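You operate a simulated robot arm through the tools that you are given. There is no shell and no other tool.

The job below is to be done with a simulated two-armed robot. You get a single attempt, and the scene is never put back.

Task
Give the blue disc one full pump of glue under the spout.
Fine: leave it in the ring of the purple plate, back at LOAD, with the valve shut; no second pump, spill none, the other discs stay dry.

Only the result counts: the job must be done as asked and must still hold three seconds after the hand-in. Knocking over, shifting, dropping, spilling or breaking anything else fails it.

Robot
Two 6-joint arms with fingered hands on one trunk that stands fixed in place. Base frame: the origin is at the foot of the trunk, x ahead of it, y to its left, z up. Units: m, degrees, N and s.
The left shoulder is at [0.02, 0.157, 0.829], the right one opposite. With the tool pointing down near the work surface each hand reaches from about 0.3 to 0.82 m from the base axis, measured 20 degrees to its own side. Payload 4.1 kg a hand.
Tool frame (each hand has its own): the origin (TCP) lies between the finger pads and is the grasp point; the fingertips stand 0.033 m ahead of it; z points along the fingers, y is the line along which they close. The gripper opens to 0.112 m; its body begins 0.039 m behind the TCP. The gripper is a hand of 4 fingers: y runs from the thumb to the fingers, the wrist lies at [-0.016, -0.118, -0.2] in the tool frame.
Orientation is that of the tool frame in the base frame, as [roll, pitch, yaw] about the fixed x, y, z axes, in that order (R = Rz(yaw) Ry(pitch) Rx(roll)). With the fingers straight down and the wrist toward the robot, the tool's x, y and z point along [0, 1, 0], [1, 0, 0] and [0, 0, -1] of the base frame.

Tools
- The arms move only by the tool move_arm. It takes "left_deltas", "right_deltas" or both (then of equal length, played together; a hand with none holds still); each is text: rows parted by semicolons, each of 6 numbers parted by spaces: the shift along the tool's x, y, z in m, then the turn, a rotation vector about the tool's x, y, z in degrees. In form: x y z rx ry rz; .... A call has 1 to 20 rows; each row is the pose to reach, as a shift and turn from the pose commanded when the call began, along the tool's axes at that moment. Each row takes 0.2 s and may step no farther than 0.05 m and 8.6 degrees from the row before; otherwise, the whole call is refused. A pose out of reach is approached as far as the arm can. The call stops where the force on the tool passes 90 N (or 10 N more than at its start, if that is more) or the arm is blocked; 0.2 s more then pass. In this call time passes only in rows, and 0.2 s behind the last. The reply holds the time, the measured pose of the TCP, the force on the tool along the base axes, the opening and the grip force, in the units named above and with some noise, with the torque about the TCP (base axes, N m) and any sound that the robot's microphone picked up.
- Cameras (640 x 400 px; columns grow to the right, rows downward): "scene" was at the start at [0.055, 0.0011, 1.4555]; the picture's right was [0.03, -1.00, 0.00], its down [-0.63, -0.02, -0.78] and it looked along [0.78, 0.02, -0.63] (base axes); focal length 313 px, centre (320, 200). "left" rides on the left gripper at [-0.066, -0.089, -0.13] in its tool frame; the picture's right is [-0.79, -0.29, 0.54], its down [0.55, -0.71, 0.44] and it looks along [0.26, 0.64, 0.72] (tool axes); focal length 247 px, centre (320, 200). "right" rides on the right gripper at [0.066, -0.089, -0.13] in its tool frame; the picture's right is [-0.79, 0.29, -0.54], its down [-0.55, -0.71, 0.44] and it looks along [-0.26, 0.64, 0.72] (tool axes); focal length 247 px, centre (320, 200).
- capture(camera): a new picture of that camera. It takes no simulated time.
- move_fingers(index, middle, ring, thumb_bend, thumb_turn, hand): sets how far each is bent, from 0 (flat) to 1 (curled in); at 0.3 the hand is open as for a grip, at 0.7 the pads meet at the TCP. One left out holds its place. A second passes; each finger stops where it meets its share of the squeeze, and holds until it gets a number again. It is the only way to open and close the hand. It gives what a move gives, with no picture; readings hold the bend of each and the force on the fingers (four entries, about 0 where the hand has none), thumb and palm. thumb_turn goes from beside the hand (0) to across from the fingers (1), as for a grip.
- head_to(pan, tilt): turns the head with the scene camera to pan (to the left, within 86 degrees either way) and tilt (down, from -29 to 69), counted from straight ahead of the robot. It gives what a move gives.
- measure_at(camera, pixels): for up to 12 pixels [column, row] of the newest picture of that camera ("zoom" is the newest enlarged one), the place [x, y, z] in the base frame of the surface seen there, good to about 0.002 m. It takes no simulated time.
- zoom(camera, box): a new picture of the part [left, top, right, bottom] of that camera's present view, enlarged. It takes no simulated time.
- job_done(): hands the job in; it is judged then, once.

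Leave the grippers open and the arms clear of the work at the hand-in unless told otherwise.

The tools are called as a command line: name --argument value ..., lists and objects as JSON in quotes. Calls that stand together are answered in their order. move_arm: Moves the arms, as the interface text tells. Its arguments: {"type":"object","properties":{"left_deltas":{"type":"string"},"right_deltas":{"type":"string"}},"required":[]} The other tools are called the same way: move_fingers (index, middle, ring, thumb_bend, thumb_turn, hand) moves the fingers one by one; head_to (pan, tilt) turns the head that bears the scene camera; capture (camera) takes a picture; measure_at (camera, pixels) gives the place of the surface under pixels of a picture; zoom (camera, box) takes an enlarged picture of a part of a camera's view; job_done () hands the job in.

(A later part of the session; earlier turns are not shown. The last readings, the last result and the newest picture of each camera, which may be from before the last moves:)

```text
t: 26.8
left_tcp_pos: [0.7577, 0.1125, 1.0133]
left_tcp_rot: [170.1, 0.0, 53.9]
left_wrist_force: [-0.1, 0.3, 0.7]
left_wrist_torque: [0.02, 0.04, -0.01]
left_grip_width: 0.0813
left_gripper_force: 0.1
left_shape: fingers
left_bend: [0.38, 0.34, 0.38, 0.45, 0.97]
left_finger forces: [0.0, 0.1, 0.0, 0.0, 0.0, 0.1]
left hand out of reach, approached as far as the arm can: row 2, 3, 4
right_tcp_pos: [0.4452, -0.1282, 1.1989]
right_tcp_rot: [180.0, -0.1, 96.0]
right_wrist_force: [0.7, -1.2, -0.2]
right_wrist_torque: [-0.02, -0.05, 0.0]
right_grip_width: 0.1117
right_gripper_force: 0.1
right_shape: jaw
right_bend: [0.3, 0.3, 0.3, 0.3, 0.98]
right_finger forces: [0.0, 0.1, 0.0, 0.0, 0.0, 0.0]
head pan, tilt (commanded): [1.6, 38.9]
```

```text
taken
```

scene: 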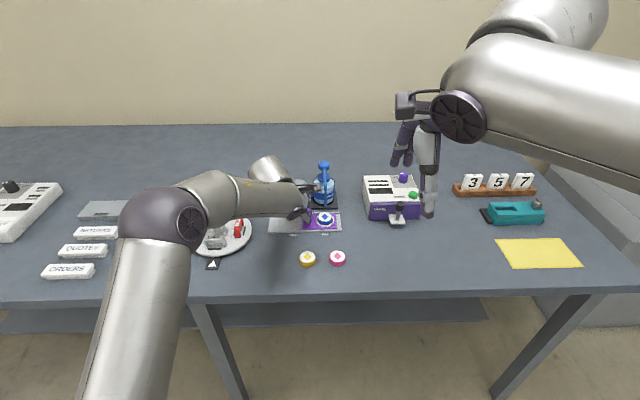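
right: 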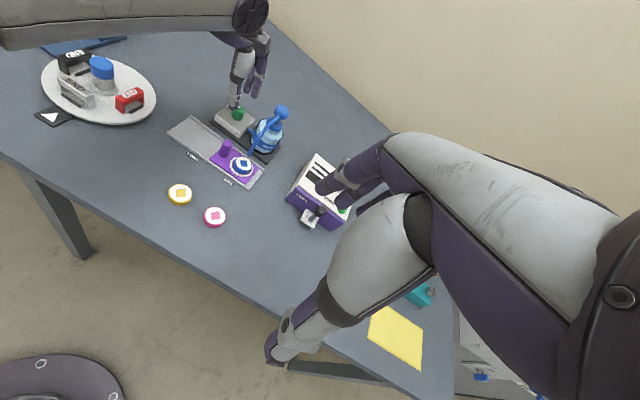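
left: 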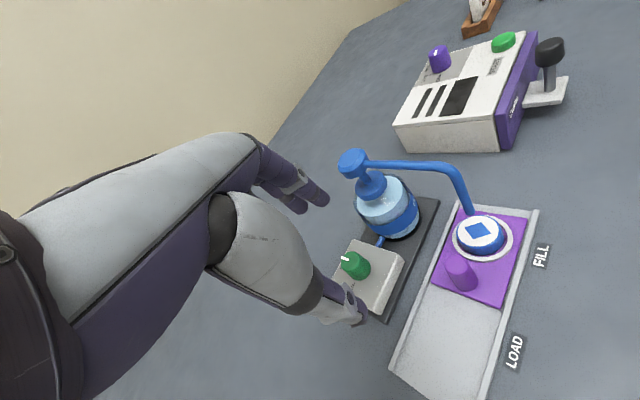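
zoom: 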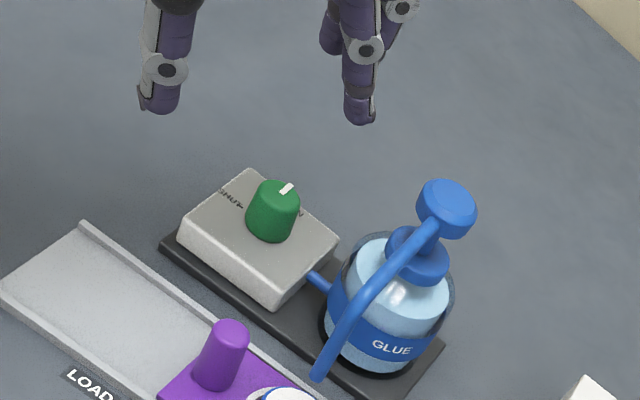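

The pointer is on the far side. I'll zoom in to see its exact angle and check that the pump base hasn't moved.

zoom --camera "scene" --box '[288, 176, 316, 200]'

zoom --camera "right" --box '[225, 96, 255, 126]'

zoom --camera "scene" --box '[250, 150, 360, 240]'

measure_at --camera "zoom" --pixels '[[225, 262], [465, 258], [405, 58], [409, 245], [240, 190], [320, 175]]'

```text
16.00 times, centred on (302, 188) of scene
```

zoom: 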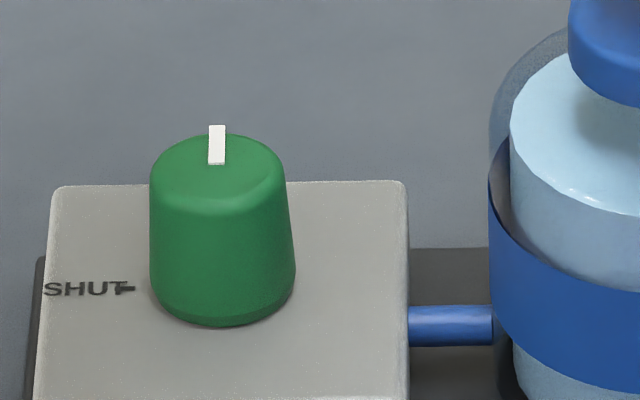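

```text
13.33 times, centred on (240, 111) of right
```

zoom: 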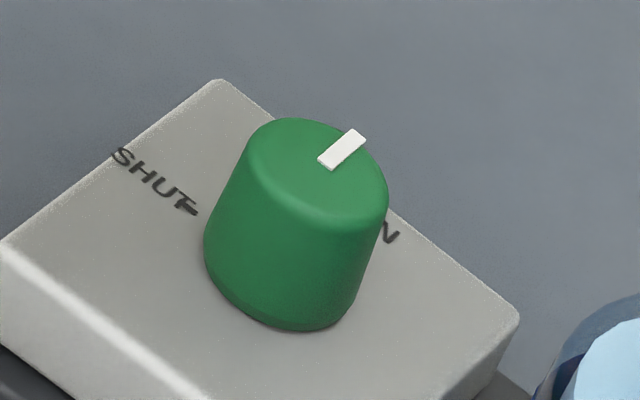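

```text
4.44 times, centred on (305, 195) of scene
```

zoom: 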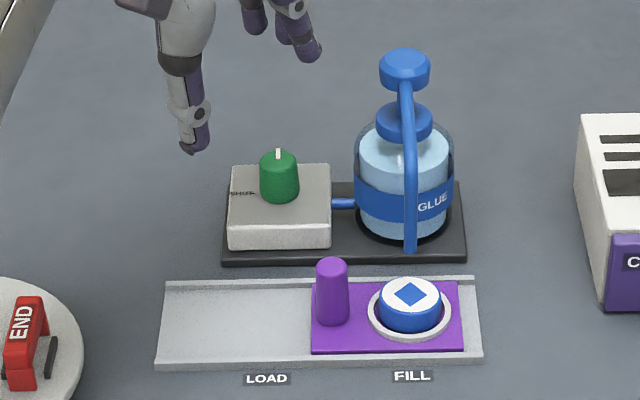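

```text
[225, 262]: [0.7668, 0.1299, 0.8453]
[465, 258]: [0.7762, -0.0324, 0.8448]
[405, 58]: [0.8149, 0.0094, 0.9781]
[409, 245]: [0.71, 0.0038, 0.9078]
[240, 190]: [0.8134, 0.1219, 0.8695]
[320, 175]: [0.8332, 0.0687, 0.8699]
```

The valve is cleanly on OPEN and the pump base hasn't moved. I'll pull the left hand back out of the way, and close the right hand's thumb and fingers into a pinch to make a firm tip for pressing.

move_arm --left_deltas "0.0006 -0.0387 -0.0204 0 0 0; 0.0013 -0.0775 -0.0407 0 0 0; 0.0019 -0.1162 -0.0611 0 0 0; 0.0025 -0.1549 -0.0815 0 0 0; 0.0032 -0.1937 -0.1018 0 0 0; 0.0038 -0.2324 -0.1222 0 0 0; 0.0038 -0.2324 -0.1222 0 0 0"

move_fingers --hand "right" --index 0.72 --middle 0.72 --ring 0.72 --thumb_bend 0.72

capture --camera "scene"

capture --camera "right"

capture --camera "left"

```text
t: 28.4
left_tcp_pos: [0.5538, 0.266, 1.0927]
left_tcp_rot: [170.0, 0.0, 53.9]
left_wrist_force: [0.5, 0.2, -0.3]
left_wrist_torque: [0.0, 0.01, -0.01]
left_grip_width: 0.0809
left_gripper_force: 0.1
left_shape: fingers
left_bend: [0.38, 0.34, 0.38, 0.45, 0.97]
left_finger forces: [0.0, 0.0, 0.0, 0.0, 0.0, 0.0]
right_tcp_pos: [0.4459, -0.1281, 1.1999]
right_tcp_rot: [180.0, 0.0, 96.1]
right_wrist_force: [-0.9, 0.2, -0.4]
right_wrist_torque: [0.0, 0.0, 0.01]
right_grip_width: 0.1115
right_gripper_force: 0.1
right_shape: jaw
right_bend: [0.3, 0.3, 0.3, 0.3, 0.98]
right_finger forces: [0.0, 0.0, 0.0, 0.0, 0.0, 0.1]
head pan, tilt (commanded): [1.6, 38.9]
```

```text
t: 29.4
left_tcp_pos: [0.5536, 0.2663, 1.0922]
left_tcp_rot: [169.9, 0.0, 53.8]
left_wrist_force: [0.2, 0.3, -0.4]
left_wrist_torque: [-0.01, -0.01, 0.01]
left_grip_width: 0.081
left_gripper_force: 0.1
left_shape: fingers
left_bend: [0.38, 0.34, 0.38, 0.45, 0.97]
left_finger forces: [0.0, 0.1, 0.0, 0.1, 0.0, 0.0]
right_tcp_pos: [0.4456, -0.1275, 1.1984]
right_tcp_rot: [180.0, -0.1, 96.0]
right_wrist_force: [0.2, -0.2, -0.2]
right_wrist_torque: [-0.01, 0.0, -0.03]
right_grip_width: 0.0001
right_gripper_force: 0.1
right_shape: fingers
right_bend: [0.72, 0.72, 0.72, 0.71, 0.98]
right_finger forces: [0.1, 0.0, 0.1, 0.1, 0.0, 0.1]
head pan, tilt (commanded): [1.6, 38.9]
```

```text
taken
```

scene: 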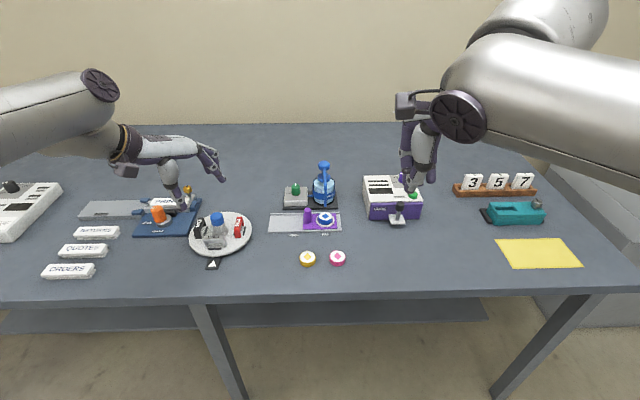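

```text
taken
```

right: 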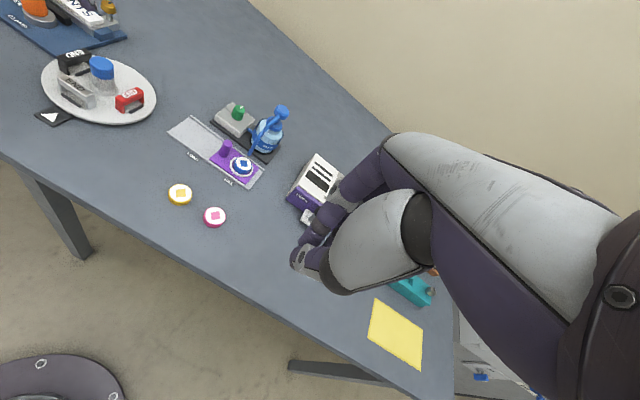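

```text
taken
```

left: 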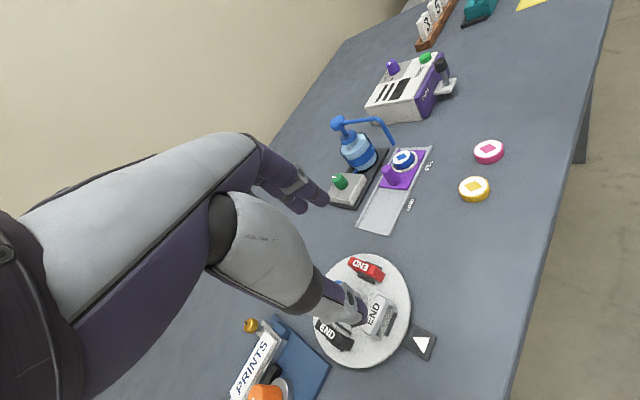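

Both hands are clear. I'll check where the pinched tips of the right hand are relative to its TCP.

zoom --camera "scene" --box '[385, 130, 455, 210]'

zoom --camera "left" --box '[320, 105, 420, 205]'

```text
5.00 times, centred on (420, 170) of scene
```

zoom: 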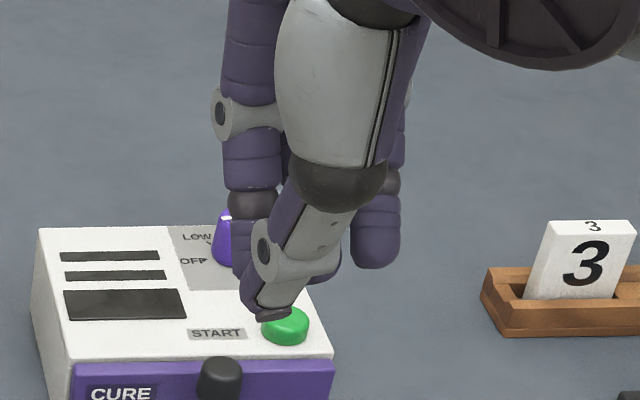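

```text
4.00 times, centred on (370, 155) of left
```

zoom: 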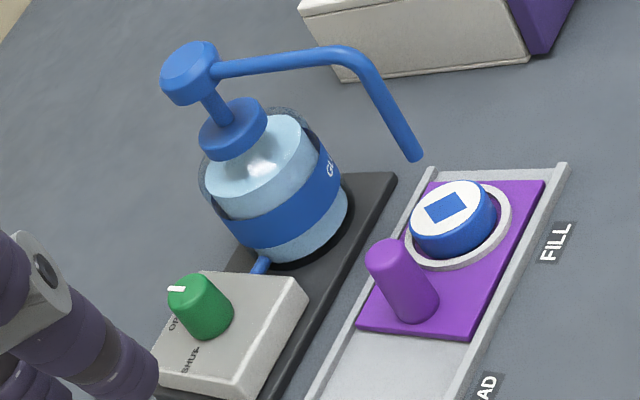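

measure_at --camera "zoom" --pixels '[[190, 55], [205, 85], [215, 105], [225, 122], [235, 100], [240, 140], [190, 100], [410, 155], [300, 60], [215, 70]]'

zoom --camera "scene" --box '[385, 130, 455, 210]'

measure_at --camera "zoom" --pixels '[[270, 312], [250, 300], [290, 305], [255, 315], [235, 265], [250, 285], [375, 262], [330, 275], [245, 230], [320, 230]]'

```text
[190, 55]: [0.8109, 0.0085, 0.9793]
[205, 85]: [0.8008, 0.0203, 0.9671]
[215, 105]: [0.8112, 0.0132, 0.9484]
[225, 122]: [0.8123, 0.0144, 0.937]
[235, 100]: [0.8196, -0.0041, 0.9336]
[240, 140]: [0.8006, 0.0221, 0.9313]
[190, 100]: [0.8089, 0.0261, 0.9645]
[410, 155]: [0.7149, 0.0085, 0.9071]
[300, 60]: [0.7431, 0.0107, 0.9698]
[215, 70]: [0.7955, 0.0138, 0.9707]
```

```text
5.00 times, centred on (420, 170) of scene
```

zoom: 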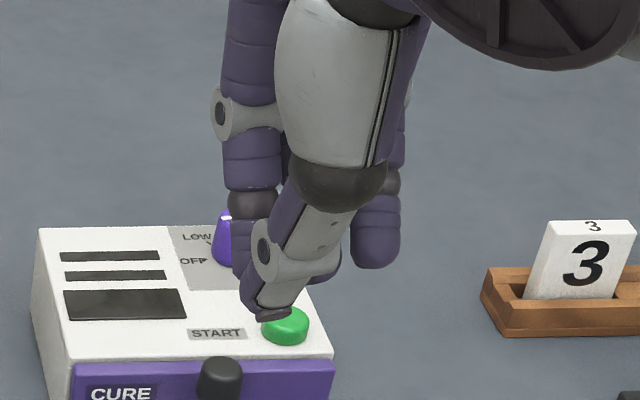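

```text
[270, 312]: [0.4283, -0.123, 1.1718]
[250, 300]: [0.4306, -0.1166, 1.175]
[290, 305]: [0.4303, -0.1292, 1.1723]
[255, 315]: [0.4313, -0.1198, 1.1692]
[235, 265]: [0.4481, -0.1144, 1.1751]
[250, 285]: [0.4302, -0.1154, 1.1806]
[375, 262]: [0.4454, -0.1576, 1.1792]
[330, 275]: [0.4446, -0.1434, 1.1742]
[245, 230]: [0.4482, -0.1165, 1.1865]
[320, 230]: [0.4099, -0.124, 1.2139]
```

The thumb tip sits at roughly tool (+0.006, −0.009, +0.034). The pump head's centre is at (0.813, 0.010) with its top at z 0.979. I'll bring the right hand to about 2.5 cm above the head, tilted 22° forward.

move_arm --right_deltas "0.0092 0.0375 0.0158 -2.2 0.08 -0.4; 0.0184 0.0751 0.0317 -4.4 0.15 -0.8; 0.0275 0.1126 0.0475 -6.6 0.23 -1.2; 0.0367 0.1501 0.0634 -8.8 0.31 -1.6; 0.0459 0.1877 0.0792 -11 0.39 -2; 0.0551 0.2252 0.0950 -13.2 0.46 -2.4; 0.0643 0.2627 0.1109 -15.4 0.54 -2.8; 0.0734 0.3002 0.1267 -17.6 0.62 -3.2; 0.0826 0.3378 0.1426 -19.8 0.69 -3.6; 0.0918 0.3753 0.1584 -22 0.77 -4; 0.0918 0.3753 0.1584 -22 0.77 -4"

capture --camera "scene"

capture --camera "right"

zoom --camera "left" --box '[310, 85, 430, 205]'

```text
t: 31.8
left_tcp_pos: [0.5538, 0.2662, 1.0924]
left_tcp_rot: [170.0, -0.1, 53.9]
left_wrist_force: [-0.4, 0.6, -0.1]
left_wrist_torque: [0.02, -0.02, 0.01]
left_grip_width: 0.0811
left_gripper_force: 0.0
left_shape: fingers
left_bend: [0.38, 0.34, 0.38, 0.45, 0.97]
left_finger forces: [0.1, 0.0, 0.0, 0.0, 0.1, 0.0]
right_tcp_pos: [0.8105, -0.0001, 1.0402]
right_tcp_rot: [158.1, 0.0, 100.2]
right_wrist_force: [0.1, 0.2, 0.3]
right_wrist_torque: [0.01, 0.01, -0.03]
right_grip_width: 0.0
right_gripper_force: 0.1
right_shape: fingers
right_bend: [0.72, 0.72, 0.72, 0.71, 0.98]
right_finger forces: [0.0, 0.0, 0.0, 0.0, 0.0, 0.0]
head pan, tilt (commanded): [1.6, 38.9]
```

```text
taken
```

scene: 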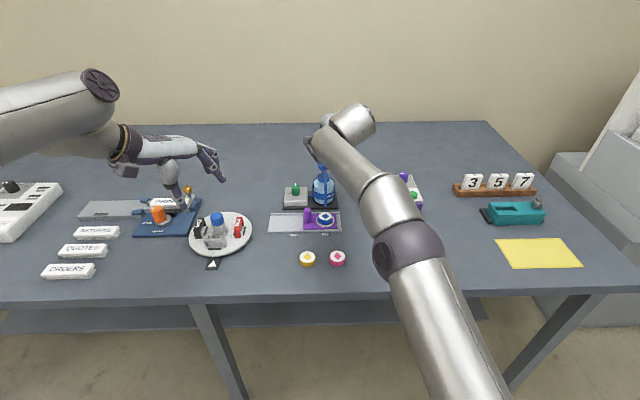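

```text
taken
```

right: 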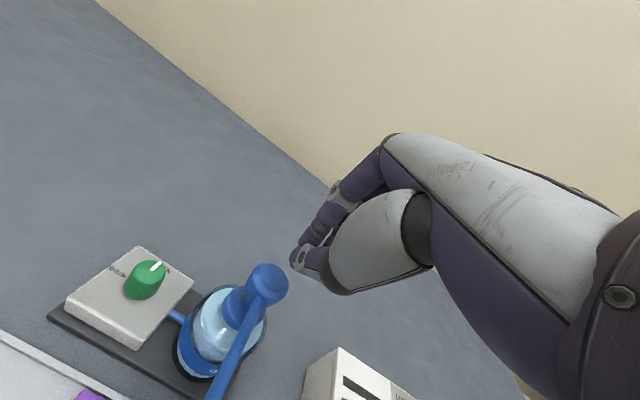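

```text
3.33 times, centred on (370, 145) of left
```

zoom: 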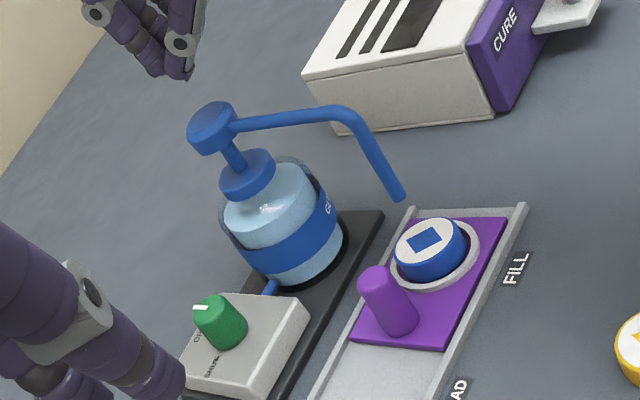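

The right hand's pinched tips are visible in the left picture above the pump head, around (185, 70) in the zoom. I'll measure exactly where they are.

zoom --camera "left" --box '[330, 75, 390, 135]'

measure_at --camera "zoom" --pixels '[[225, 105], [235, 100], [220, 70], [245, 60], [150, 110], [175, 110], [200, 100], [210, 190], [170, 215], [240, 190], [210, 170], [205, 215]]'

```text
6.67 times, centred on (360, 105) of left
```

zoom: 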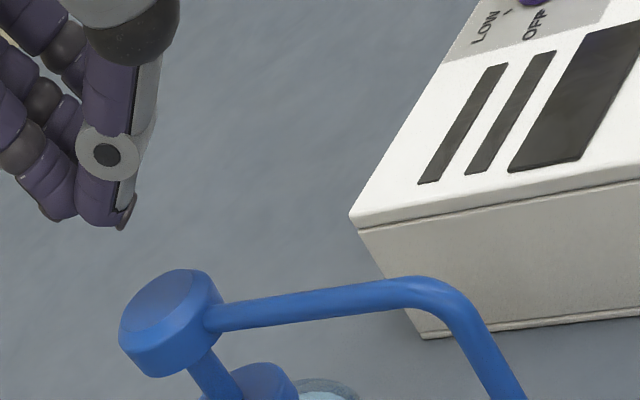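

```text
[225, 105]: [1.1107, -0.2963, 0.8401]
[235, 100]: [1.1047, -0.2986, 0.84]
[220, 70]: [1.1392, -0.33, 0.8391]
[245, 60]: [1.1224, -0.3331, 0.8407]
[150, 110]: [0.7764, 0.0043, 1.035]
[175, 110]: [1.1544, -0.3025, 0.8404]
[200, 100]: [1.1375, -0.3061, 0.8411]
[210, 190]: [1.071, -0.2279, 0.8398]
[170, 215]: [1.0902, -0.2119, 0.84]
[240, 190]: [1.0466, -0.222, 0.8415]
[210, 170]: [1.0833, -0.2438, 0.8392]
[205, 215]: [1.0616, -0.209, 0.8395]
```

measure_at --camera "zoom" --pixels '[[105, 220], [118, 215], [90, 210], [60, 212], [45, 195], [100, 190], [170, 285], [135, 300], [205, 290], [125, 335], [160, 360], [185, 272]]'

```text
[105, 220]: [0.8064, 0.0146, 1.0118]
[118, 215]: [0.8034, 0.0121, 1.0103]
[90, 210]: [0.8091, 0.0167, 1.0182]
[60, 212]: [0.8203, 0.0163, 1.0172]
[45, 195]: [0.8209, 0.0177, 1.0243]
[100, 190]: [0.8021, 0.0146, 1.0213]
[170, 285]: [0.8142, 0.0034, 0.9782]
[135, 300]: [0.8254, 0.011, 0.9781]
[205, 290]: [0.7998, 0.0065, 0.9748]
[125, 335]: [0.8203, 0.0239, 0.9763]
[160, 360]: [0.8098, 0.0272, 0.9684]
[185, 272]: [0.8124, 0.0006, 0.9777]
```

The thumb tip is at about (0.807, 0.008, 1.010) and the pump head's centre at (0.813, 0.010). I shift 4 mm forward and lower to about 5 mm above the head.

move_arm --right_deltas "0.0002 -0.0010 0.0085 0 0 0; 0.0003 -0.0035 0.0165 0 0 0; 0.0003 -0.0056 0.0247 0 0 0; 0.0003 -0.0056 0.0247 0 0 0"

zoom --camera "left" --box '[330, 75, 390, 135]'

capture --camera "right"

```text
t: 32.8
left_tcp_pos: [0.5541, 0.2659, 1.0926]
left_tcp_rot: [170.0, 0.1, 53.9]
left_wrist_force: [0.4, -0.2, 0.1]
left_wrist_torque: [0.01, 0.03, -0.01]
left_grip_width: 0.081
left_gripper_force: 0.1
left_shape: fingers
left_bend: [0.38, 0.34, 0.38, 0.45, 0.97]
left_finger forces: [0.0, 0.1, 0.1, 0.0, 0.0, 0.0]
right_tcp_pos: [0.8142, 0.0011, 1.0152]
right_tcp_rot: [158.0, 0.1, 100.1]
right_wrist_force: [-0.5, 0.2, -0.5]
right_wrist_torque: [0.01, 0.01, -0.03]
right_grip_width: 0.0
right_gripper_force: 0.0
right_shape: fingers
right_bend: [0.72, 0.72, 0.72, 0.71, 0.98]
right_finger forces: [0.1, 0.1, 0.0, 0.0, 0.0, 0.0]
head pan, tilt (commanded): [1.6, 38.9]
```

```text
6.67 times, centred on (360, 105) of left
```

zoom: 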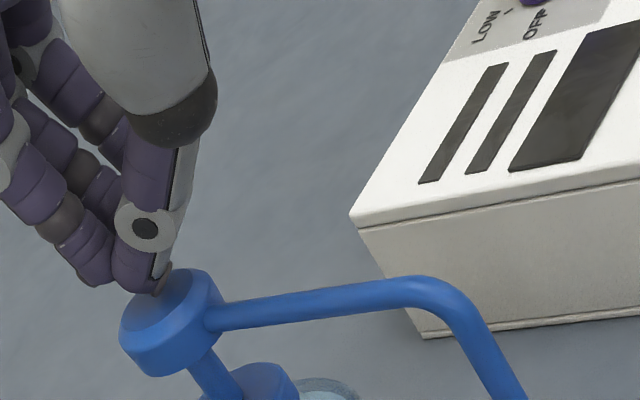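

```text
taken
```

right: 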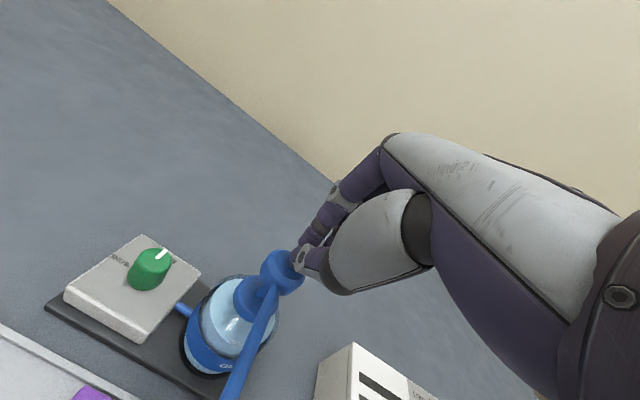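

measure_at --camera "zoom" --pixels '[[140, 285], [155, 285], [128, 275], [95, 280], [170, 300], [195, 300], [140, 310], [185, 285]]'

zoom --camera "right" --box '[240, 220, 340, 320]'

measure_at --camera "zoom" --pixels '[[255, 200], [200, 220], [300, 250], [240, 240], [270, 270], [360, 215], [350, 190], [340, 230]]'

```text
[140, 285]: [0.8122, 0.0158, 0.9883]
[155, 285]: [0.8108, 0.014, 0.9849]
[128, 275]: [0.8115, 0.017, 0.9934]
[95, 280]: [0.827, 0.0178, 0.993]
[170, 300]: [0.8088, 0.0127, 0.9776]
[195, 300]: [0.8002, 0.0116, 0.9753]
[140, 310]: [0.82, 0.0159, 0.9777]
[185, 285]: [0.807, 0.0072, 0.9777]
```

```text
4.00 times, centred on (290, 270) of right
```

zoom: 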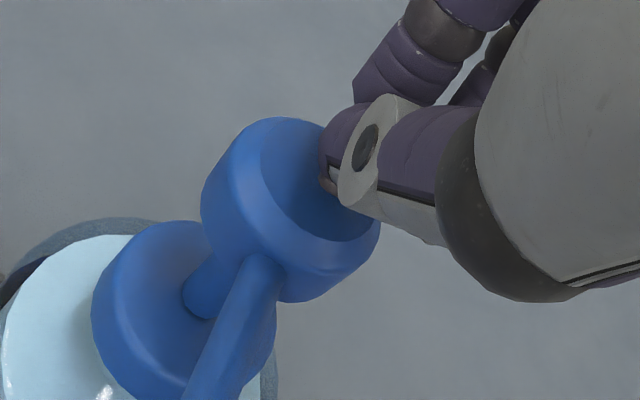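

```text
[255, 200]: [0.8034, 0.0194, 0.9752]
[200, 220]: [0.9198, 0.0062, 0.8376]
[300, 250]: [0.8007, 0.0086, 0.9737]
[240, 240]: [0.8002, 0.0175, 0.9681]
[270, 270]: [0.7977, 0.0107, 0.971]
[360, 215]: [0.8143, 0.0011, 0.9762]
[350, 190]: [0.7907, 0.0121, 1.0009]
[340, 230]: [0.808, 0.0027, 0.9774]
```

The thumb tip is centred over the pump head. Now I press straight down slowly, 18 mm to begin with, which is about 13 mm past contact.

move_arm --right_deltas "0 -0.0007 0.0019 0 0 0; 0 -0.0015 0.0037 0 0 0; 0 -0.0022 0.0056 0 0 0; 0 -0.0030 0.0074 0 0 0; 0 -0.0037 0.0093 0 0 0; 0 -0.0045 0.0111 0 0 0; 0 -0.0052 0.0130 0 0 0; 0 -0.0060 0.0148 0 0 0; 0 -0.0067 0.0167 0 0 0"

zoom --camera "left" --box '[330, 75, 430, 175]'

```text
t: 34.8
left_tcp_pos: [0.5531, 0.2656, 1.0922]
left_tcp_rot: [170.0, 0.1, 53.8]
left_wrist_force: [-0.7, 0.4, 0.3]
left_wrist_torque: [0.0, 0.01, -0.02]
left_grip_width: 0.0808
left_gripper_force: 0.0
left_shape: fingers
left_bend: [0.38, 0.34, 0.38, 0.45, 0.97]
left_finger forces: [0.0, 0.0, 0.0, 0.0, 0.0, 0.0]
right_tcp_pos: [0.8122, 0.0037, 0.9978]
right_tcp_rot: [157.9, 0.0, 100.2]
right_wrist_force: [-2.2, -0.2, 9.3]
right_wrist_torque: [0.06, 0.03, 0.03]
right_grip_width: 0.0002
right_gripper_force: 6.6
right_shape: fingers
right_bend: [0.71, 0.72, 0.72, 0.72, 0.98]
right_finger forces: [0.0, 0.0, 0.0, 0.1, 12.8, 0.1]
head pan, tilt (commanded): [1.6, 38.9]
```

```text
4.00 times, centred on (380, 125) of left
```

zoom: 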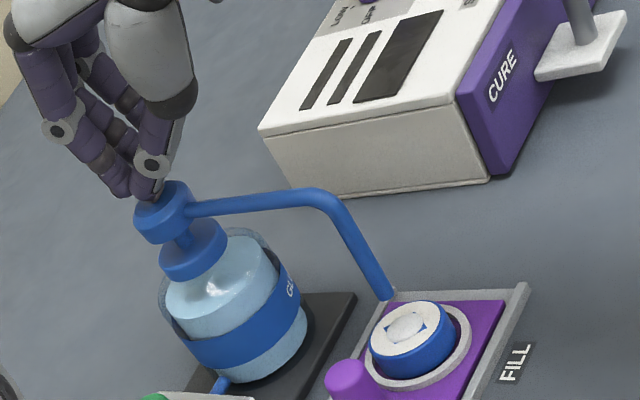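

Glue is already going onto the disc and the head is partly down (9 N). I keep pressing down smoothly, 4 mm more, without letting up.

move_arm --right_deltas "0 -0.0007 0.0019 0 0 0; 0 -0.0015 0.0037 0 0 0"

zoom --camera "left" --box '[330, 75, 430, 175]'

```text
t: 35.4
left_tcp_pos: [0.5526, 0.2649, 1.0922]
left_tcp_rot: [170.0, 0.0, 53.9]
left_wrist_force: [-0.3, 0.0, 0.6]
left_wrist_torque: [0.02, -0.01, 0.0]
left_grip_width: 0.0811
left_gripper_force: 0.0
left_shape: fingers
left_bend: [0.38, 0.34, 0.38, 0.45, 0.97]
left_finger forces: [0.0, 0.0, 0.0, 0.1, 0.1, 0.1]
right_tcp_pos: [0.8129, 0.0047, 0.9961]
right_tcp_rot: [157.8, -0.1, 100.1]
right_wrist_force: [-3.3, -1.3, 15.2]
right_wrist_torque: [0.19, 0.04, 0.04]
right_grip_width: 0.0001
right_gripper_force: 10.0
right_shape: fingers
right_bend: [0.71, 0.72, 0.72, 0.73, 0.98]
right_finger forces: [0.0, 0.0, 0.0, 0.0, 20.3, 0.0]
head pan, tilt (commanded): [1.6, 38.9]
```

```text
4.00 times, centred on (380, 125) of left
```

zoom: 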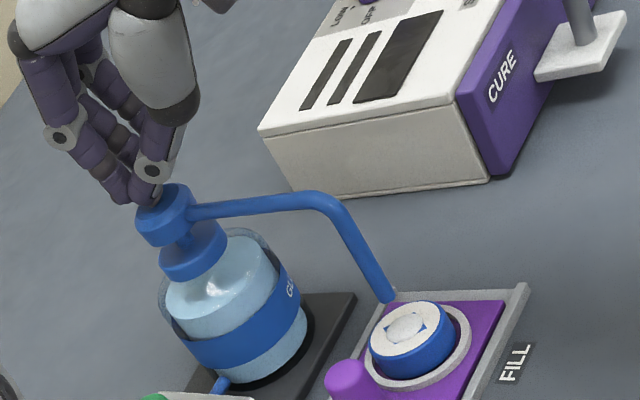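

The force is rising (15 N) while the head hardly moves, so it may be at its stop. I'll push a bit more to be sure the stroke is full.

move_arm --right_deltas "0 -0.0007 0.0019 0 0 0; 0 -0.0015 0.0037 0 0 0; 0 -0.0022 0.0056 0 0 0; 0 -0.0022 0.0056 0 0 0"

zoom --camera "left" --box '[330, 75, 430, 175]'

measure_at --camera "zoom" --pixels '[[180, 190], [190, 205], [178, 243], [190, 240], [160, 260], [200, 230], [388, 295], [407, 326], [385, 330], [155, 235]]'

```text
t: 36.4
left_tcp_pos: [0.5528, 0.2656, 1.0932]
left_tcp_rot: [170.0, 0.0, 53.8]
left_wrist_force: [1.1, -0.4, -0.9]
left_wrist_torque: [-0.02, 0.02, -0.03]
left_grip_width: 0.081
left_gripper_force: 0.0
left_shape: fingers
left_bend: [0.38, 0.34, 0.38, 0.45, 0.97]
left_finger forces: [0.1, 0.0, 0.1, 0.1, 0.0, 0.0]
right_tcp_pos: [0.8115, 0.0032, 0.9914]
right_tcp_rot: [157.6, 0.0, 99.9]
right_wrist_force: [-4.9, -1.1, 25.9]
right_wrist_torque: [0.37, -0.04, 0.1]
right_grip_width: 0.0
right_gripper_force: 15.9
right_shape: fingers
right_bend: [0.71, 0.72, 0.72, 0.75, 0.98]
right_finger forces: [0.0, 0.0, 0.0, 0.0, 30.7, 0.0]
head pan, tilt (commanded): [1.6, 38.9]
```

```text
4.00 times, centred on (380, 125) of left
```

zoom: 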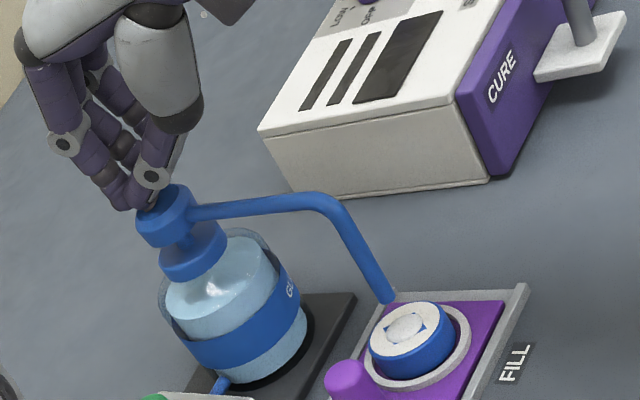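

```text
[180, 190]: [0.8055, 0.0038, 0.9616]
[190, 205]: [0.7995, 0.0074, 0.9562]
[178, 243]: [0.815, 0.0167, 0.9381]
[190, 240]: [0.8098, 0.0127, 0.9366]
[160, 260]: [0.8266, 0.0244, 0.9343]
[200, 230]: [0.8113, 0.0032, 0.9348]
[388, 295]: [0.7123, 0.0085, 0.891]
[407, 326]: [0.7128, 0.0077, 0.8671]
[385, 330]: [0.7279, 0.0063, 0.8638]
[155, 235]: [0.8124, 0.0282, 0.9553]
```

The head top is at z≈0.961, about 17 mm lower than before, with 26 N on it. It looks like the end stop. I'll do one firmer push of 3 mm and compare the head's position to confirm.

zoom --camera "left" --box '[350, 110, 390, 150]'

move_arm --right_deltas "0 -0.0007 0.0019 0 0 0; 0 -0.0013 0.0032 0 0 0; 0 -0.0013 0.0032 0 0 0"

zoom --camera "left" --box '[350, 110, 390, 150]'

```text
10.00 times, centred on (370, 130) of left
```

zoom: 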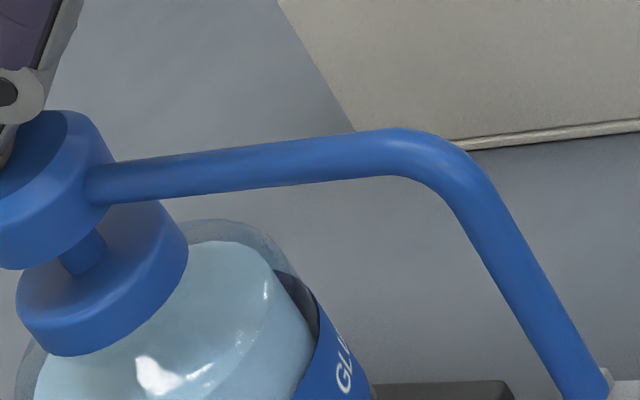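

```text
t: 37.2
left_tcp_pos: [0.553, 0.2648, 1.0928]
left_tcp_rot: [170.0, 0.1, 53.8]
left_wrist_force: [-0.7, -0.3, -0.3]
left_wrist_torque: [0.01, 0.0, -0.02]
left_grip_width: 0.081
left_gripper_force: 0.1
left_shape: fingers
left_bend: [0.38, 0.34, 0.38, 0.45, 0.97]
left_finger forces: [0.0, 0.1, 0.0, 0.0, 0.1, 0.0]
right_tcp_pos: [0.8136, 0.0037, 0.9894]
right_tcp_rot: [157.4, 0.0, 99.9]
right_wrist_force: [-6.0, -1.0, 27.3]
right_wrist_torque: [0.45, -0.1, 0.12]
right_grip_width: 0.0004
right_gripper_force: 17.0
right_shape: fingers
right_bend: [0.71, 0.72, 0.72, 0.76, 0.97]
right_finger forces: [0.0, 0.0, 0.0, 0.1, 34.2, 0.0]
head pan, tilt (commanded): [1.6, 38.9]
```

```text
10.00 times, centred on (370, 130) of left
```

zoom: 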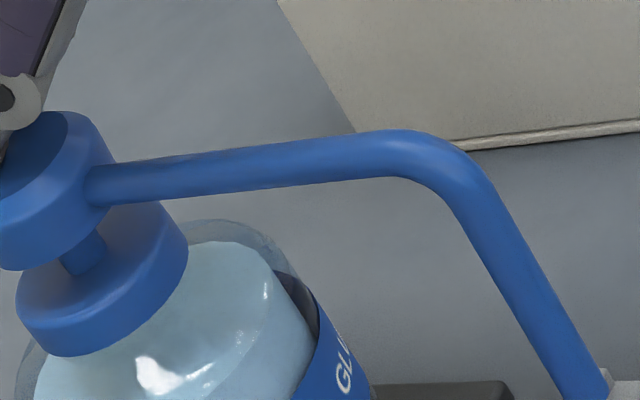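

The head no longer moves even with more force, so the stroke is full. I lift the hand straight up in one smooth motion so the head returns once.

move_arm --right_deltas "0 0.0037 -0.0093 0 0 0; 0 0.0075 -0.0185 0 0 0; 0 0.0131 -0.0324 0 0 0; 0 0.0206 -0.0510 0 0 0; 0 0.0243 -0.0603 0 0 0"

zoom --camera "left" --box '[330, 75, 430, 175]'

zoom --camera "scene" --box '[250, 150, 360, 240]'

```text
t: 38.4
left_tcp_pos: [0.5539, 0.2672, 1.092]
left_tcp_rot: [170.0, 0.0, 53.9]
left_wrist_force: [0.1, 0.0, 0.1]
left_wrist_torque: [0.02, 0.02, 0.02]
left_grip_width: 0.0813
left_gripper_force: 0.1
left_shape: fingers
left_bend: [0.38, 0.34, 0.38, 0.45, 0.97]
left_finger forces: [0.1, 0.0, 0.0, 0.1, 0.0, 0.1]
right_tcp_pos: [0.8058, 0.0053, 1.0435]
right_tcp_rot: [158.2, 0.0, 100.1]
right_wrist_force: [-0.1, 0.5, 0.4]
right_wrist_torque: [0.01, 0.02, 0.04]
right_grip_width: 0.0
right_gripper_force: 0.0
right_shape: fingers
right_bend: [0.71, 0.72, 0.72, 0.72, 0.97]
right_finger forces: [0.0, 0.0, 0.0, 0.0, 0.0, 0.0]
right hand out of reach, approached as far as the arm can: row 5
head pan, tilt (commanded): [1.6, 38.9]
```

```text
4.00 times, centred on (380, 125) of left
```

zoom: 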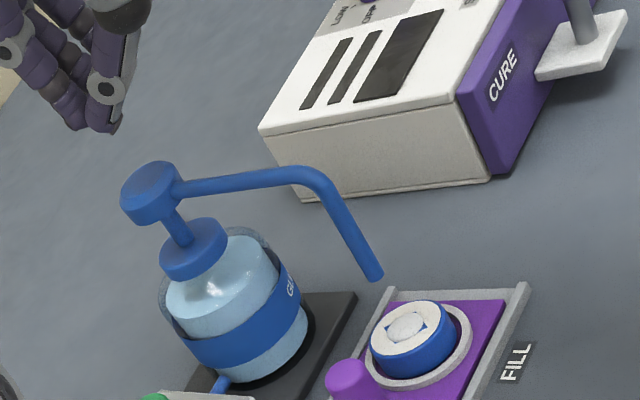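

```text
4.44 times, centred on (305, 195) of scene
```

zoom: 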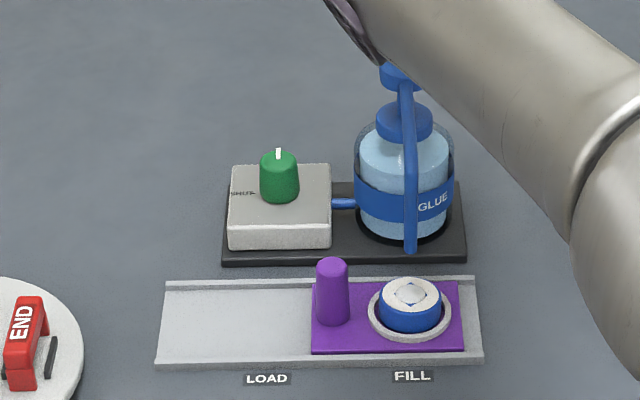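

A dollop of glue sits on the blue disc, the head is back up and nothing was spilled. I retreat the right hand back towards its start and open it.

move_arm --right_deltas "-0.0065 -0.0294 -0.0280 0 0 0; -0.0130 -0.0587 -0.0561 0 0 0; -0.0195 -0.0881 -0.0841 0 0 0; -0.0260 -0.1175 -0.1122 0 0 0; -0.0325 -0.1469 -0.1402 0 0 0; -0.0390 -0.1762 -0.1682 0 0 0; -0.0455 -0.2056 -0.1963 0 0 0; -0.0520 -0.2350 -0.2243 0 0 0; -0.0585 -0.2643 -0.2524 0 0 0; -0.0650 -0.2937 -0.2804 0 0 0"

move_fingers --hand "right" --index 0.3 --middle 0.3 --ring 0.3 --thumb_bend 0.3

capture --camera "scene"

zoom --camera "scene" --box '[250, 150, 360, 240]'

```text
t: 40.6
left_tcp_pos: [0.5534, 0.2666, 1.0918]
left_tcp_rot: [170.0, 0.1, 53.8]
left_wrist_force: [0.1, 0.7, -0.6]
left_wrist_torque: [0.01, 0.04, -0.02]
left_grip_width: 0.0812
left_gripper_force: 0.1
left_shape: fingers
left_bend: [0.38, 0.34, 0.38, 0.45, 0.97]
left_finger forces: [0.0, 0.1, 0.0, 0.1, 0.0, 0.1]
right_tcp_pos: [0.4463, -0.1219, 1.1962]
right_tcp_rot: [158.1, 0.0, 100.1]
right_wrist_force: [0.8, 0.4, 0.0]
right_wrist_torque: [-0.04, 0.01, -0.03]
right_grip_width: 0.0
right_gripper_force: 0.1
right_shape: fingers
right_bend: [0.71, 0.72, 0.72, 0.72, 0.97]
right_finger forces: [0.0, 0.0, 0.0, 0.1, 0.0, 0.1]
head pan, tilt (commanded): [1.6, 38.9]
```

```text
t: 41.6
left_tcp_pos: [0.553, 0.2657, 1.0923]
left_tcp_rot: [170.0, -0.1, 53.9]
left_wrist_force: [-0.3, 0.4, 0.2]
left_wrist_torque: [0.02, -0.03, -0.03]
left_grip_width: 0.081
left_gripper_force: 0.0
left_shape: fingers
left_bend: [0.38, 0.34, 0.38, 0.45, 0.97]
left_finger forces: [0.0, 0.0, 0.1, 0.0, 0.1, 0.1]
right_tcp_pos: [0.4464, -0.123, 1.1969]
right_tcp_rot: [158.1, -0.1, 100.1]
right_wrist_force: [0.7, 0.2, 0.3]
right_wrist_torque: [0.0, -0.01, 0.02]
right_grip_width: 0.1123
right_gripper_force: 0.0
right_shape: fingers
right_bend: [0.3, 0.3, 0.3, 0.3, 0.97]
right_finger forces: [0.0, 0.0, 0.0, 0.0, 0.0, 0.0]
head pan, tilt (commanded): [1.6, 38.9]
```

```text
taken
```

scene: 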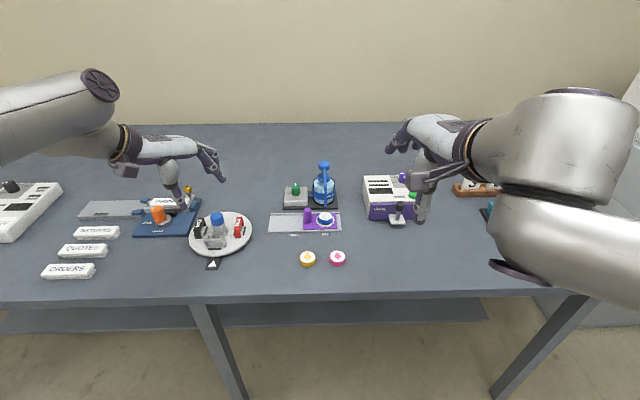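

```text
4.44 times, centred on (305, 195) of scene
```

zoom: 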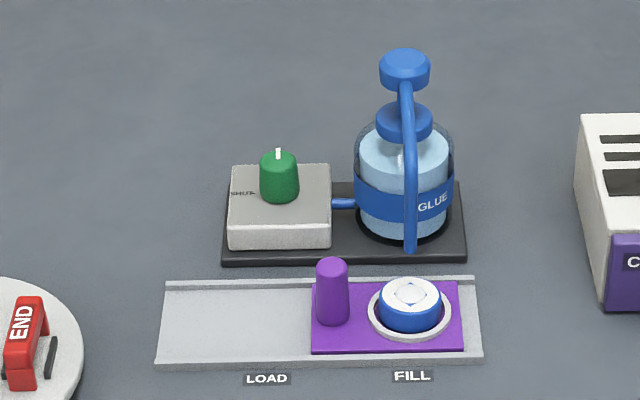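

The disc carries its glue and all looks clean. Now I shut the valve with the left hand. I set the fingers to a medium opening and bring the hand above the knob, yawed so that I can turn counter-clockwise.

move_fingers --hand "left" --index 0.5 --middle 0.5 --ring 0.45 --thumb_bend 0.5

move_arm --left_deltas "0.0013 0.0307 0.0150 -0.22 0.44 -2.29; 0.0026 0.0614 0.0330 -0.44 0.89 -4.58; 0.0038 0.0922 0.0520 -0.67 1.33 -6.87; 0.0051 0.1229 0.0720 -0.89 1.78 -9.16; 0.0064 0.1536 0.0930 -1.11 2.22 -11.44; 0.0077 0.1843 0.1150 -1.33 2.67 -13.73; 0.0089 0.2151 0.1380 -1.56 3.11 -16.02; 0.0102 0.2458 0.1620 -1.78 3.56 -18.31; 0.0115 0.2765 0.1878 -2 4.0 -20.6; 0.0115 0.2765 0.1878 -2 4.0 -20.6"

capture --camera "left"

zoom --camera "right" --box '[0, 0, 640, 400]'

```text
t: 42.6
left_tcp_pos: [0.554, 0.2659, 1.0928]
left_tcp_rot: [170.1, 0.0, 54.0]
left_wrist_force: [-0.2, -0.9, -0.3]
left_wrist_torque: [-0.05, 0.04, 0.03]
left_grip_width: 0.0583
left_gripper_force: 0.0
left_shape: fingers
left_bend: [0.5, 0.5, 0.45, 0.5, 0.97]
left_finger forces: [0.1, 0.0, 0.0, 0.0, 0.0, 0.0]
right_tcp_pos: [0.4455, -0.1227, 1.1967]
right_tcp_rot: [158.0, -0.1, 100.1]
right_wrist_force: [-0.3, 0.2, -0.2]
right_wrist_torque: [0.02, 0.0, -0.01]
right_grip_width: 0.1124
right_gripper_force: 0.1
right_shape: fingers
right_bend: [0.3, 0.3, 0.3, 0.3, 0.97]
right_finger forces: [0.1, 0.1, 0.1, 0.1, 0.0, 0.1]
head pan, tilt (commanded): [1.6, 38.9]
```

```text
t: 44.8
left_tcp_pos: [0.8057, 0.0952, 0.9569]
left_tcp_rot: [167.9, 0.0, 75.0]
left_wrist_force: [-0.6, 0.2, 0.8]
left_wrist_torque: [-0.03, 0.02, 0.0]
left_grip_width: 0.058
left_gripper_force: 0.1
left_shape: fingers
left_bend: [0.5, 0.5, 0.45, 0.5, 0.97]
left_finger forces: [0.0, 0.0, 0.1, 0.0, 0.0, 0.0]
right_tcp_pos: [0.446, -0.1224, 1.1963]
right_tcp_rot: [158.0, 0.0, 100.1]
right_wrist_force: [-0.2, 0.0, 0.2]
right_wrist_torque: [0.03, -0.01, 0.01]
right_grip_width: 0.1125
right_gripper_force: 0.0
right_shape: fingers
right_bend: [0.3, 0.3, 0.3, 0.3, 0.97]
right_finger forces: [0.0, 0.0, 0.0, 0.0, 0.0, 0.0]
head pan, tilt (commanded): [1.6, 38.9]
```

```text
taken
```

left: 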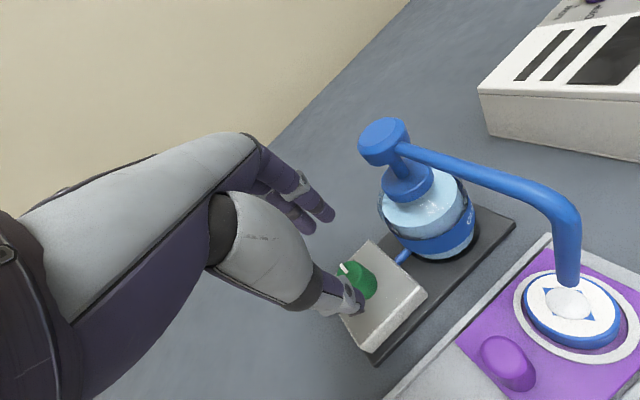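

```text
1.00 times, centred on (320, 200) of right (not enlarged: the box is as wide or as high as the picture)
```

zoom: 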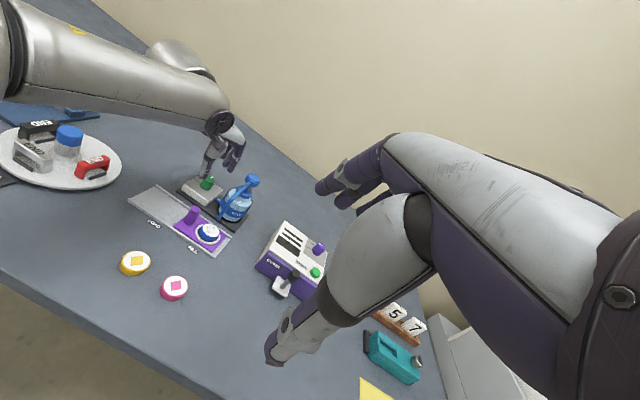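

The pose was reached. I'll lower over the knob to z≈0.9155, easing the tilt to 10° so the thumb stays clear of the box, and check for contact.

move_arm --left_deltas "0.0006 -0.0023 0.0140 0.7 0 0; 0.0011 -0.0045 0.0279 1.4 0 0; 0.0017 -0.0066 0.0409 2 0 0; 0.0017 -0.0066 0.0409 2 0 0"

zoom --camera "left" --box '[260, 180, 440, 340]'

```text
t: 45.8
left_tcp_pos: [0.807, 0.0954, 0.9146]
left_tcp_rot: [170.0, 0.0, 75.0]
left_wrist_force: [-0.6, -0.1, -0.3]
left_wrist_torque: [0.03, 0.0, -0.04]
left_grip_width: 0.058
left_gripper_force: 0.0
left_shape: fingers
left_bend: [0.5, 0.5, 0.45, 0.5, 0.97]
left_finger forces: [0.0, 0.1, 0.0, 0.1, 0.0, 0.0]
right_tcp_pos: [0.4459, -0.1223, 1.1968]
right_tcp_rot: [158.0, 0.0, 100.2]
right_wrist_force: [-0.6, -0.1, -0.3]
right_wrist_torque: [0.0, -0.04, 0.02]
right_grip_width: 0.1124
right_gripper_force: 0.1
right_shape: fingers
right_bend: [0.3, 0.3, 0.3, 0.3, 0.97]
right_finger forces: [0.0, 0.0, 0.0, 0.2, 0.0, 0.1]
head pan, tilt (commanded): [1.6, 38.9]
```

```text
2.50 times, centred on (350, 260) of left
```

zoom: 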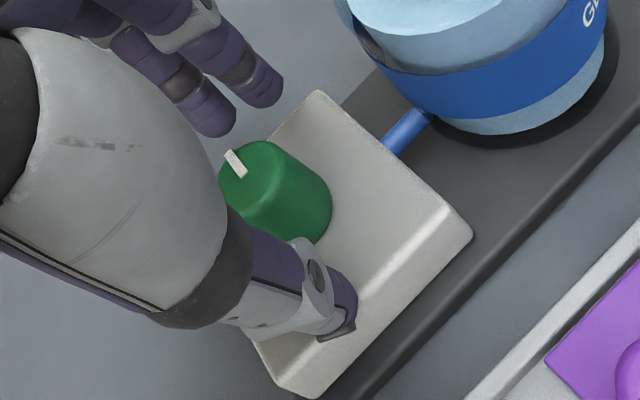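

The knob is between the fingers and thumb, with no contact. I close on it.

move_fingers --hand "left" --index 0.72 --middle 0.72 --thumb_bend 0.72

zoom --camera "left" --box '[260, 180, 440, 340]'

```text
t: 46.8
left_tcp_pos: [0.8085, 0.097, 0.9141]
left_tcp_rot: [169.9, 0.0, 74.9]
left_wrist_force: [5.7, 1.0, -3.2]
left_wrist_torque: [0.08, -0.12, 0.04]
left_grip_width: 0.0195
left_gripper_force: 11.2
left_shape: fingers
left_bend: [0.63, 0.66, 0.45, 0.65, 0.97]
left_finger forces: [6.9, 7.2, 0.1, 0.1, 8.0, 0.0]
right_tcp_pos: [0.4469, -0.1226, 1.1961]
right_tcp_rot: [158.0, -0.1, 100.1]
right_wrist_force: [-1.3, 0.6, -0.2]
right_wrist_torque: [0.02, 0.01, 0.05]
right_grip_width: 0.1122
right_gripper_force: 0.1
right_shape: fingers
right_bend: [0.3, 0.3, 0.3, 0.3, 0.97]
right_finger forces: [0.0, 0.0, 0.0, 0.1, 0.1, 0.0]
head pan, tilt (commanded): [1.6, 38.9]
```

```text
2.50 times, centred on (350, 260) of left
```

zoom: 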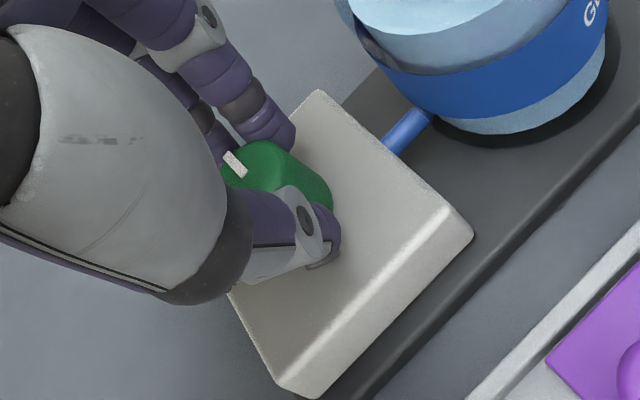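

The grip is balanced (6.9, 7.2 and 8.0 N). Now I turn counter-clockwise by 30° about the knob axis.

move_arm --left_deltas "-0.0003 0.0010 0.0002 0 1.04 -5.91; -0.0006 0.0011 0.0002 0 2.08 -11.82; -0.0009 0.0011 0.0002 0 3.12 -17.73; -0.0012 0.0013 0.0002 0 4.17 -23.64; -0.0015 0.0014 0.0002 0 5.21 -29.55"

zoom --camera "left" --box '[260, 180, 440, 340]'

```text
t: 48.0
left_tcp_pos: [0.8104, 0.0954, 0.9143]
left_tcp_rot: [170.1, 0.1, 105.0]
left_wrist_force: [-1.3, 2.6, -1.1]
left_wrist_torque: [0.06, 0.1, 0.01]
left_grip_width: 0.019
left_gripper_force: 11.6
left_shape: fingers
left_bend: [0.64, 0.67, 0.45, 0.65, 0.96]
left_finger forces: [5.6, 6.9, 0.1, 0.0, 10.5, 0.0]
right_tcp_pos: [0.4462, -0.1228, 1.1971]
right_tcp_rot: [158.1, 0.0, 100.2]
right_wrist_force: [1.1, -0.3, -0.3]
right_wrist_torque: [0.0, -0.03, -0.02]
right_grip_width: 0.1124
right_gripper_force: 0.1
right_shape: fingers
right_bend: [0.3, 0.3, 0.3, 0.3, 0.97]
right_finger forces: [0.0, 0.0, 0.1, 0.0, 0.1, 0.1]
head pan, tilt (commanded): [1.6, 38.9]
```

```text
2.50 times, centred on (350, 260) of left
```

zoom: 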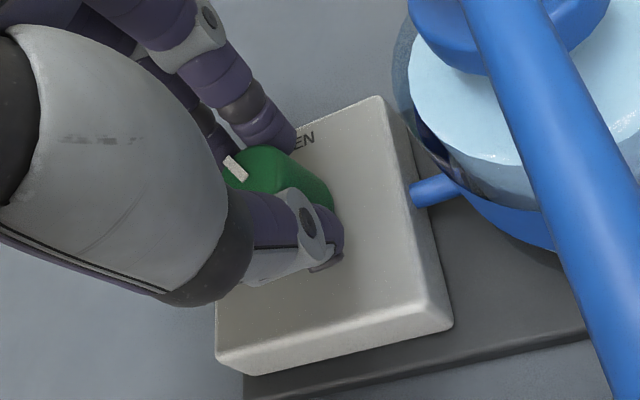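

The knob turned with the hand and the pose is still in reach. I continue turning in the same grip by another 18°.

move_arm --left_deltas "-0.0002 0.0 0.0 0 1.04 -5.91; -0.0004 0.0 0.0 0 2.08 -11.82; -0.0006 0.0001 0.0 0 3.12 -17.73"

zoom --camera "left" --box '[260, 180, 440, 340]'

zoom --camera "scene" --box '[250, 120, 370, 230]'

```text
t: 48.8
left_tcp_pos: [0.7922, 0.0946, 0.9118]
left_tcp_rot: [169.6, 0.3, 123.1]
left_wrist_force: [15.9, 7.0, 14.9]
left_wrist_torque: [0.28, -0.76, 0.11]
left_grip_width: 0.0226
left_gripper_force: 10.1
left_shape: fingers
left_bend: [0.51, 0.72, 0.45, 0.71, 0.97]
left_finger forces: [19.6, 0.1, 0.0, 0.0, 1.2, 0.1]
left hand out of reach, approached as far as the arm can: row 2, 3
right_tcp_pos: [0.447, -0.1212, 1.1977]
right_tcp_rot: [158.0, 0.0, 100.0]
right_wrist_force: [-0.4, -0.5, -0.2]
right_wrist_torque: [0.02, -0.01, 0.02]
right_grip_width: 0.1122
right_gripper_force: 0.1
right_shape: fingers
right_bend: [0.3, 0.3, 0.3, 0.3, 0.97]
right_finger forces: [0.0, 0.0, 0.0, 0.0, 0.1, 0.0]
head pan, tilt (commanded): [1.6, 38.9]
```

```text
2.50 times, centred on (350, 260) of left
```

zoom: 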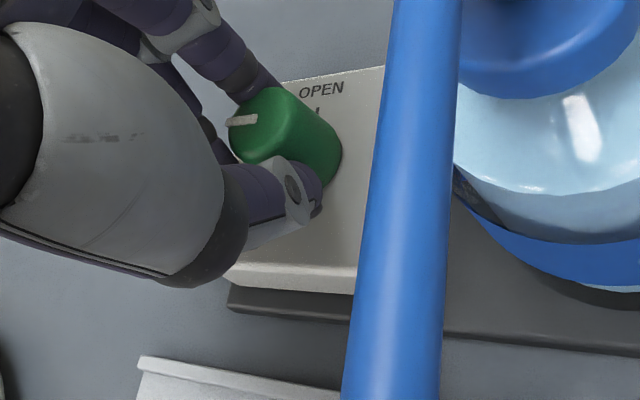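

```text
3.64 times, centred on (310, 175) of scene
```

zoom: 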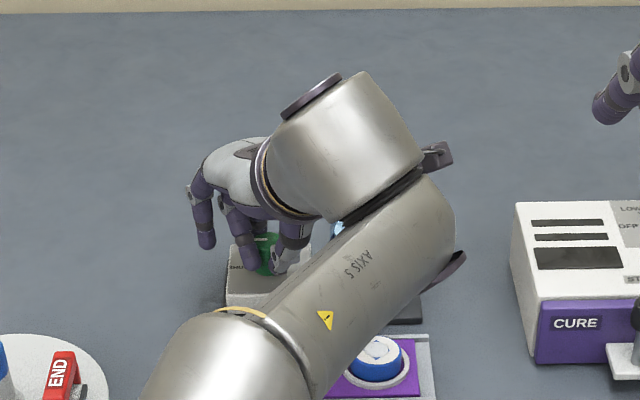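

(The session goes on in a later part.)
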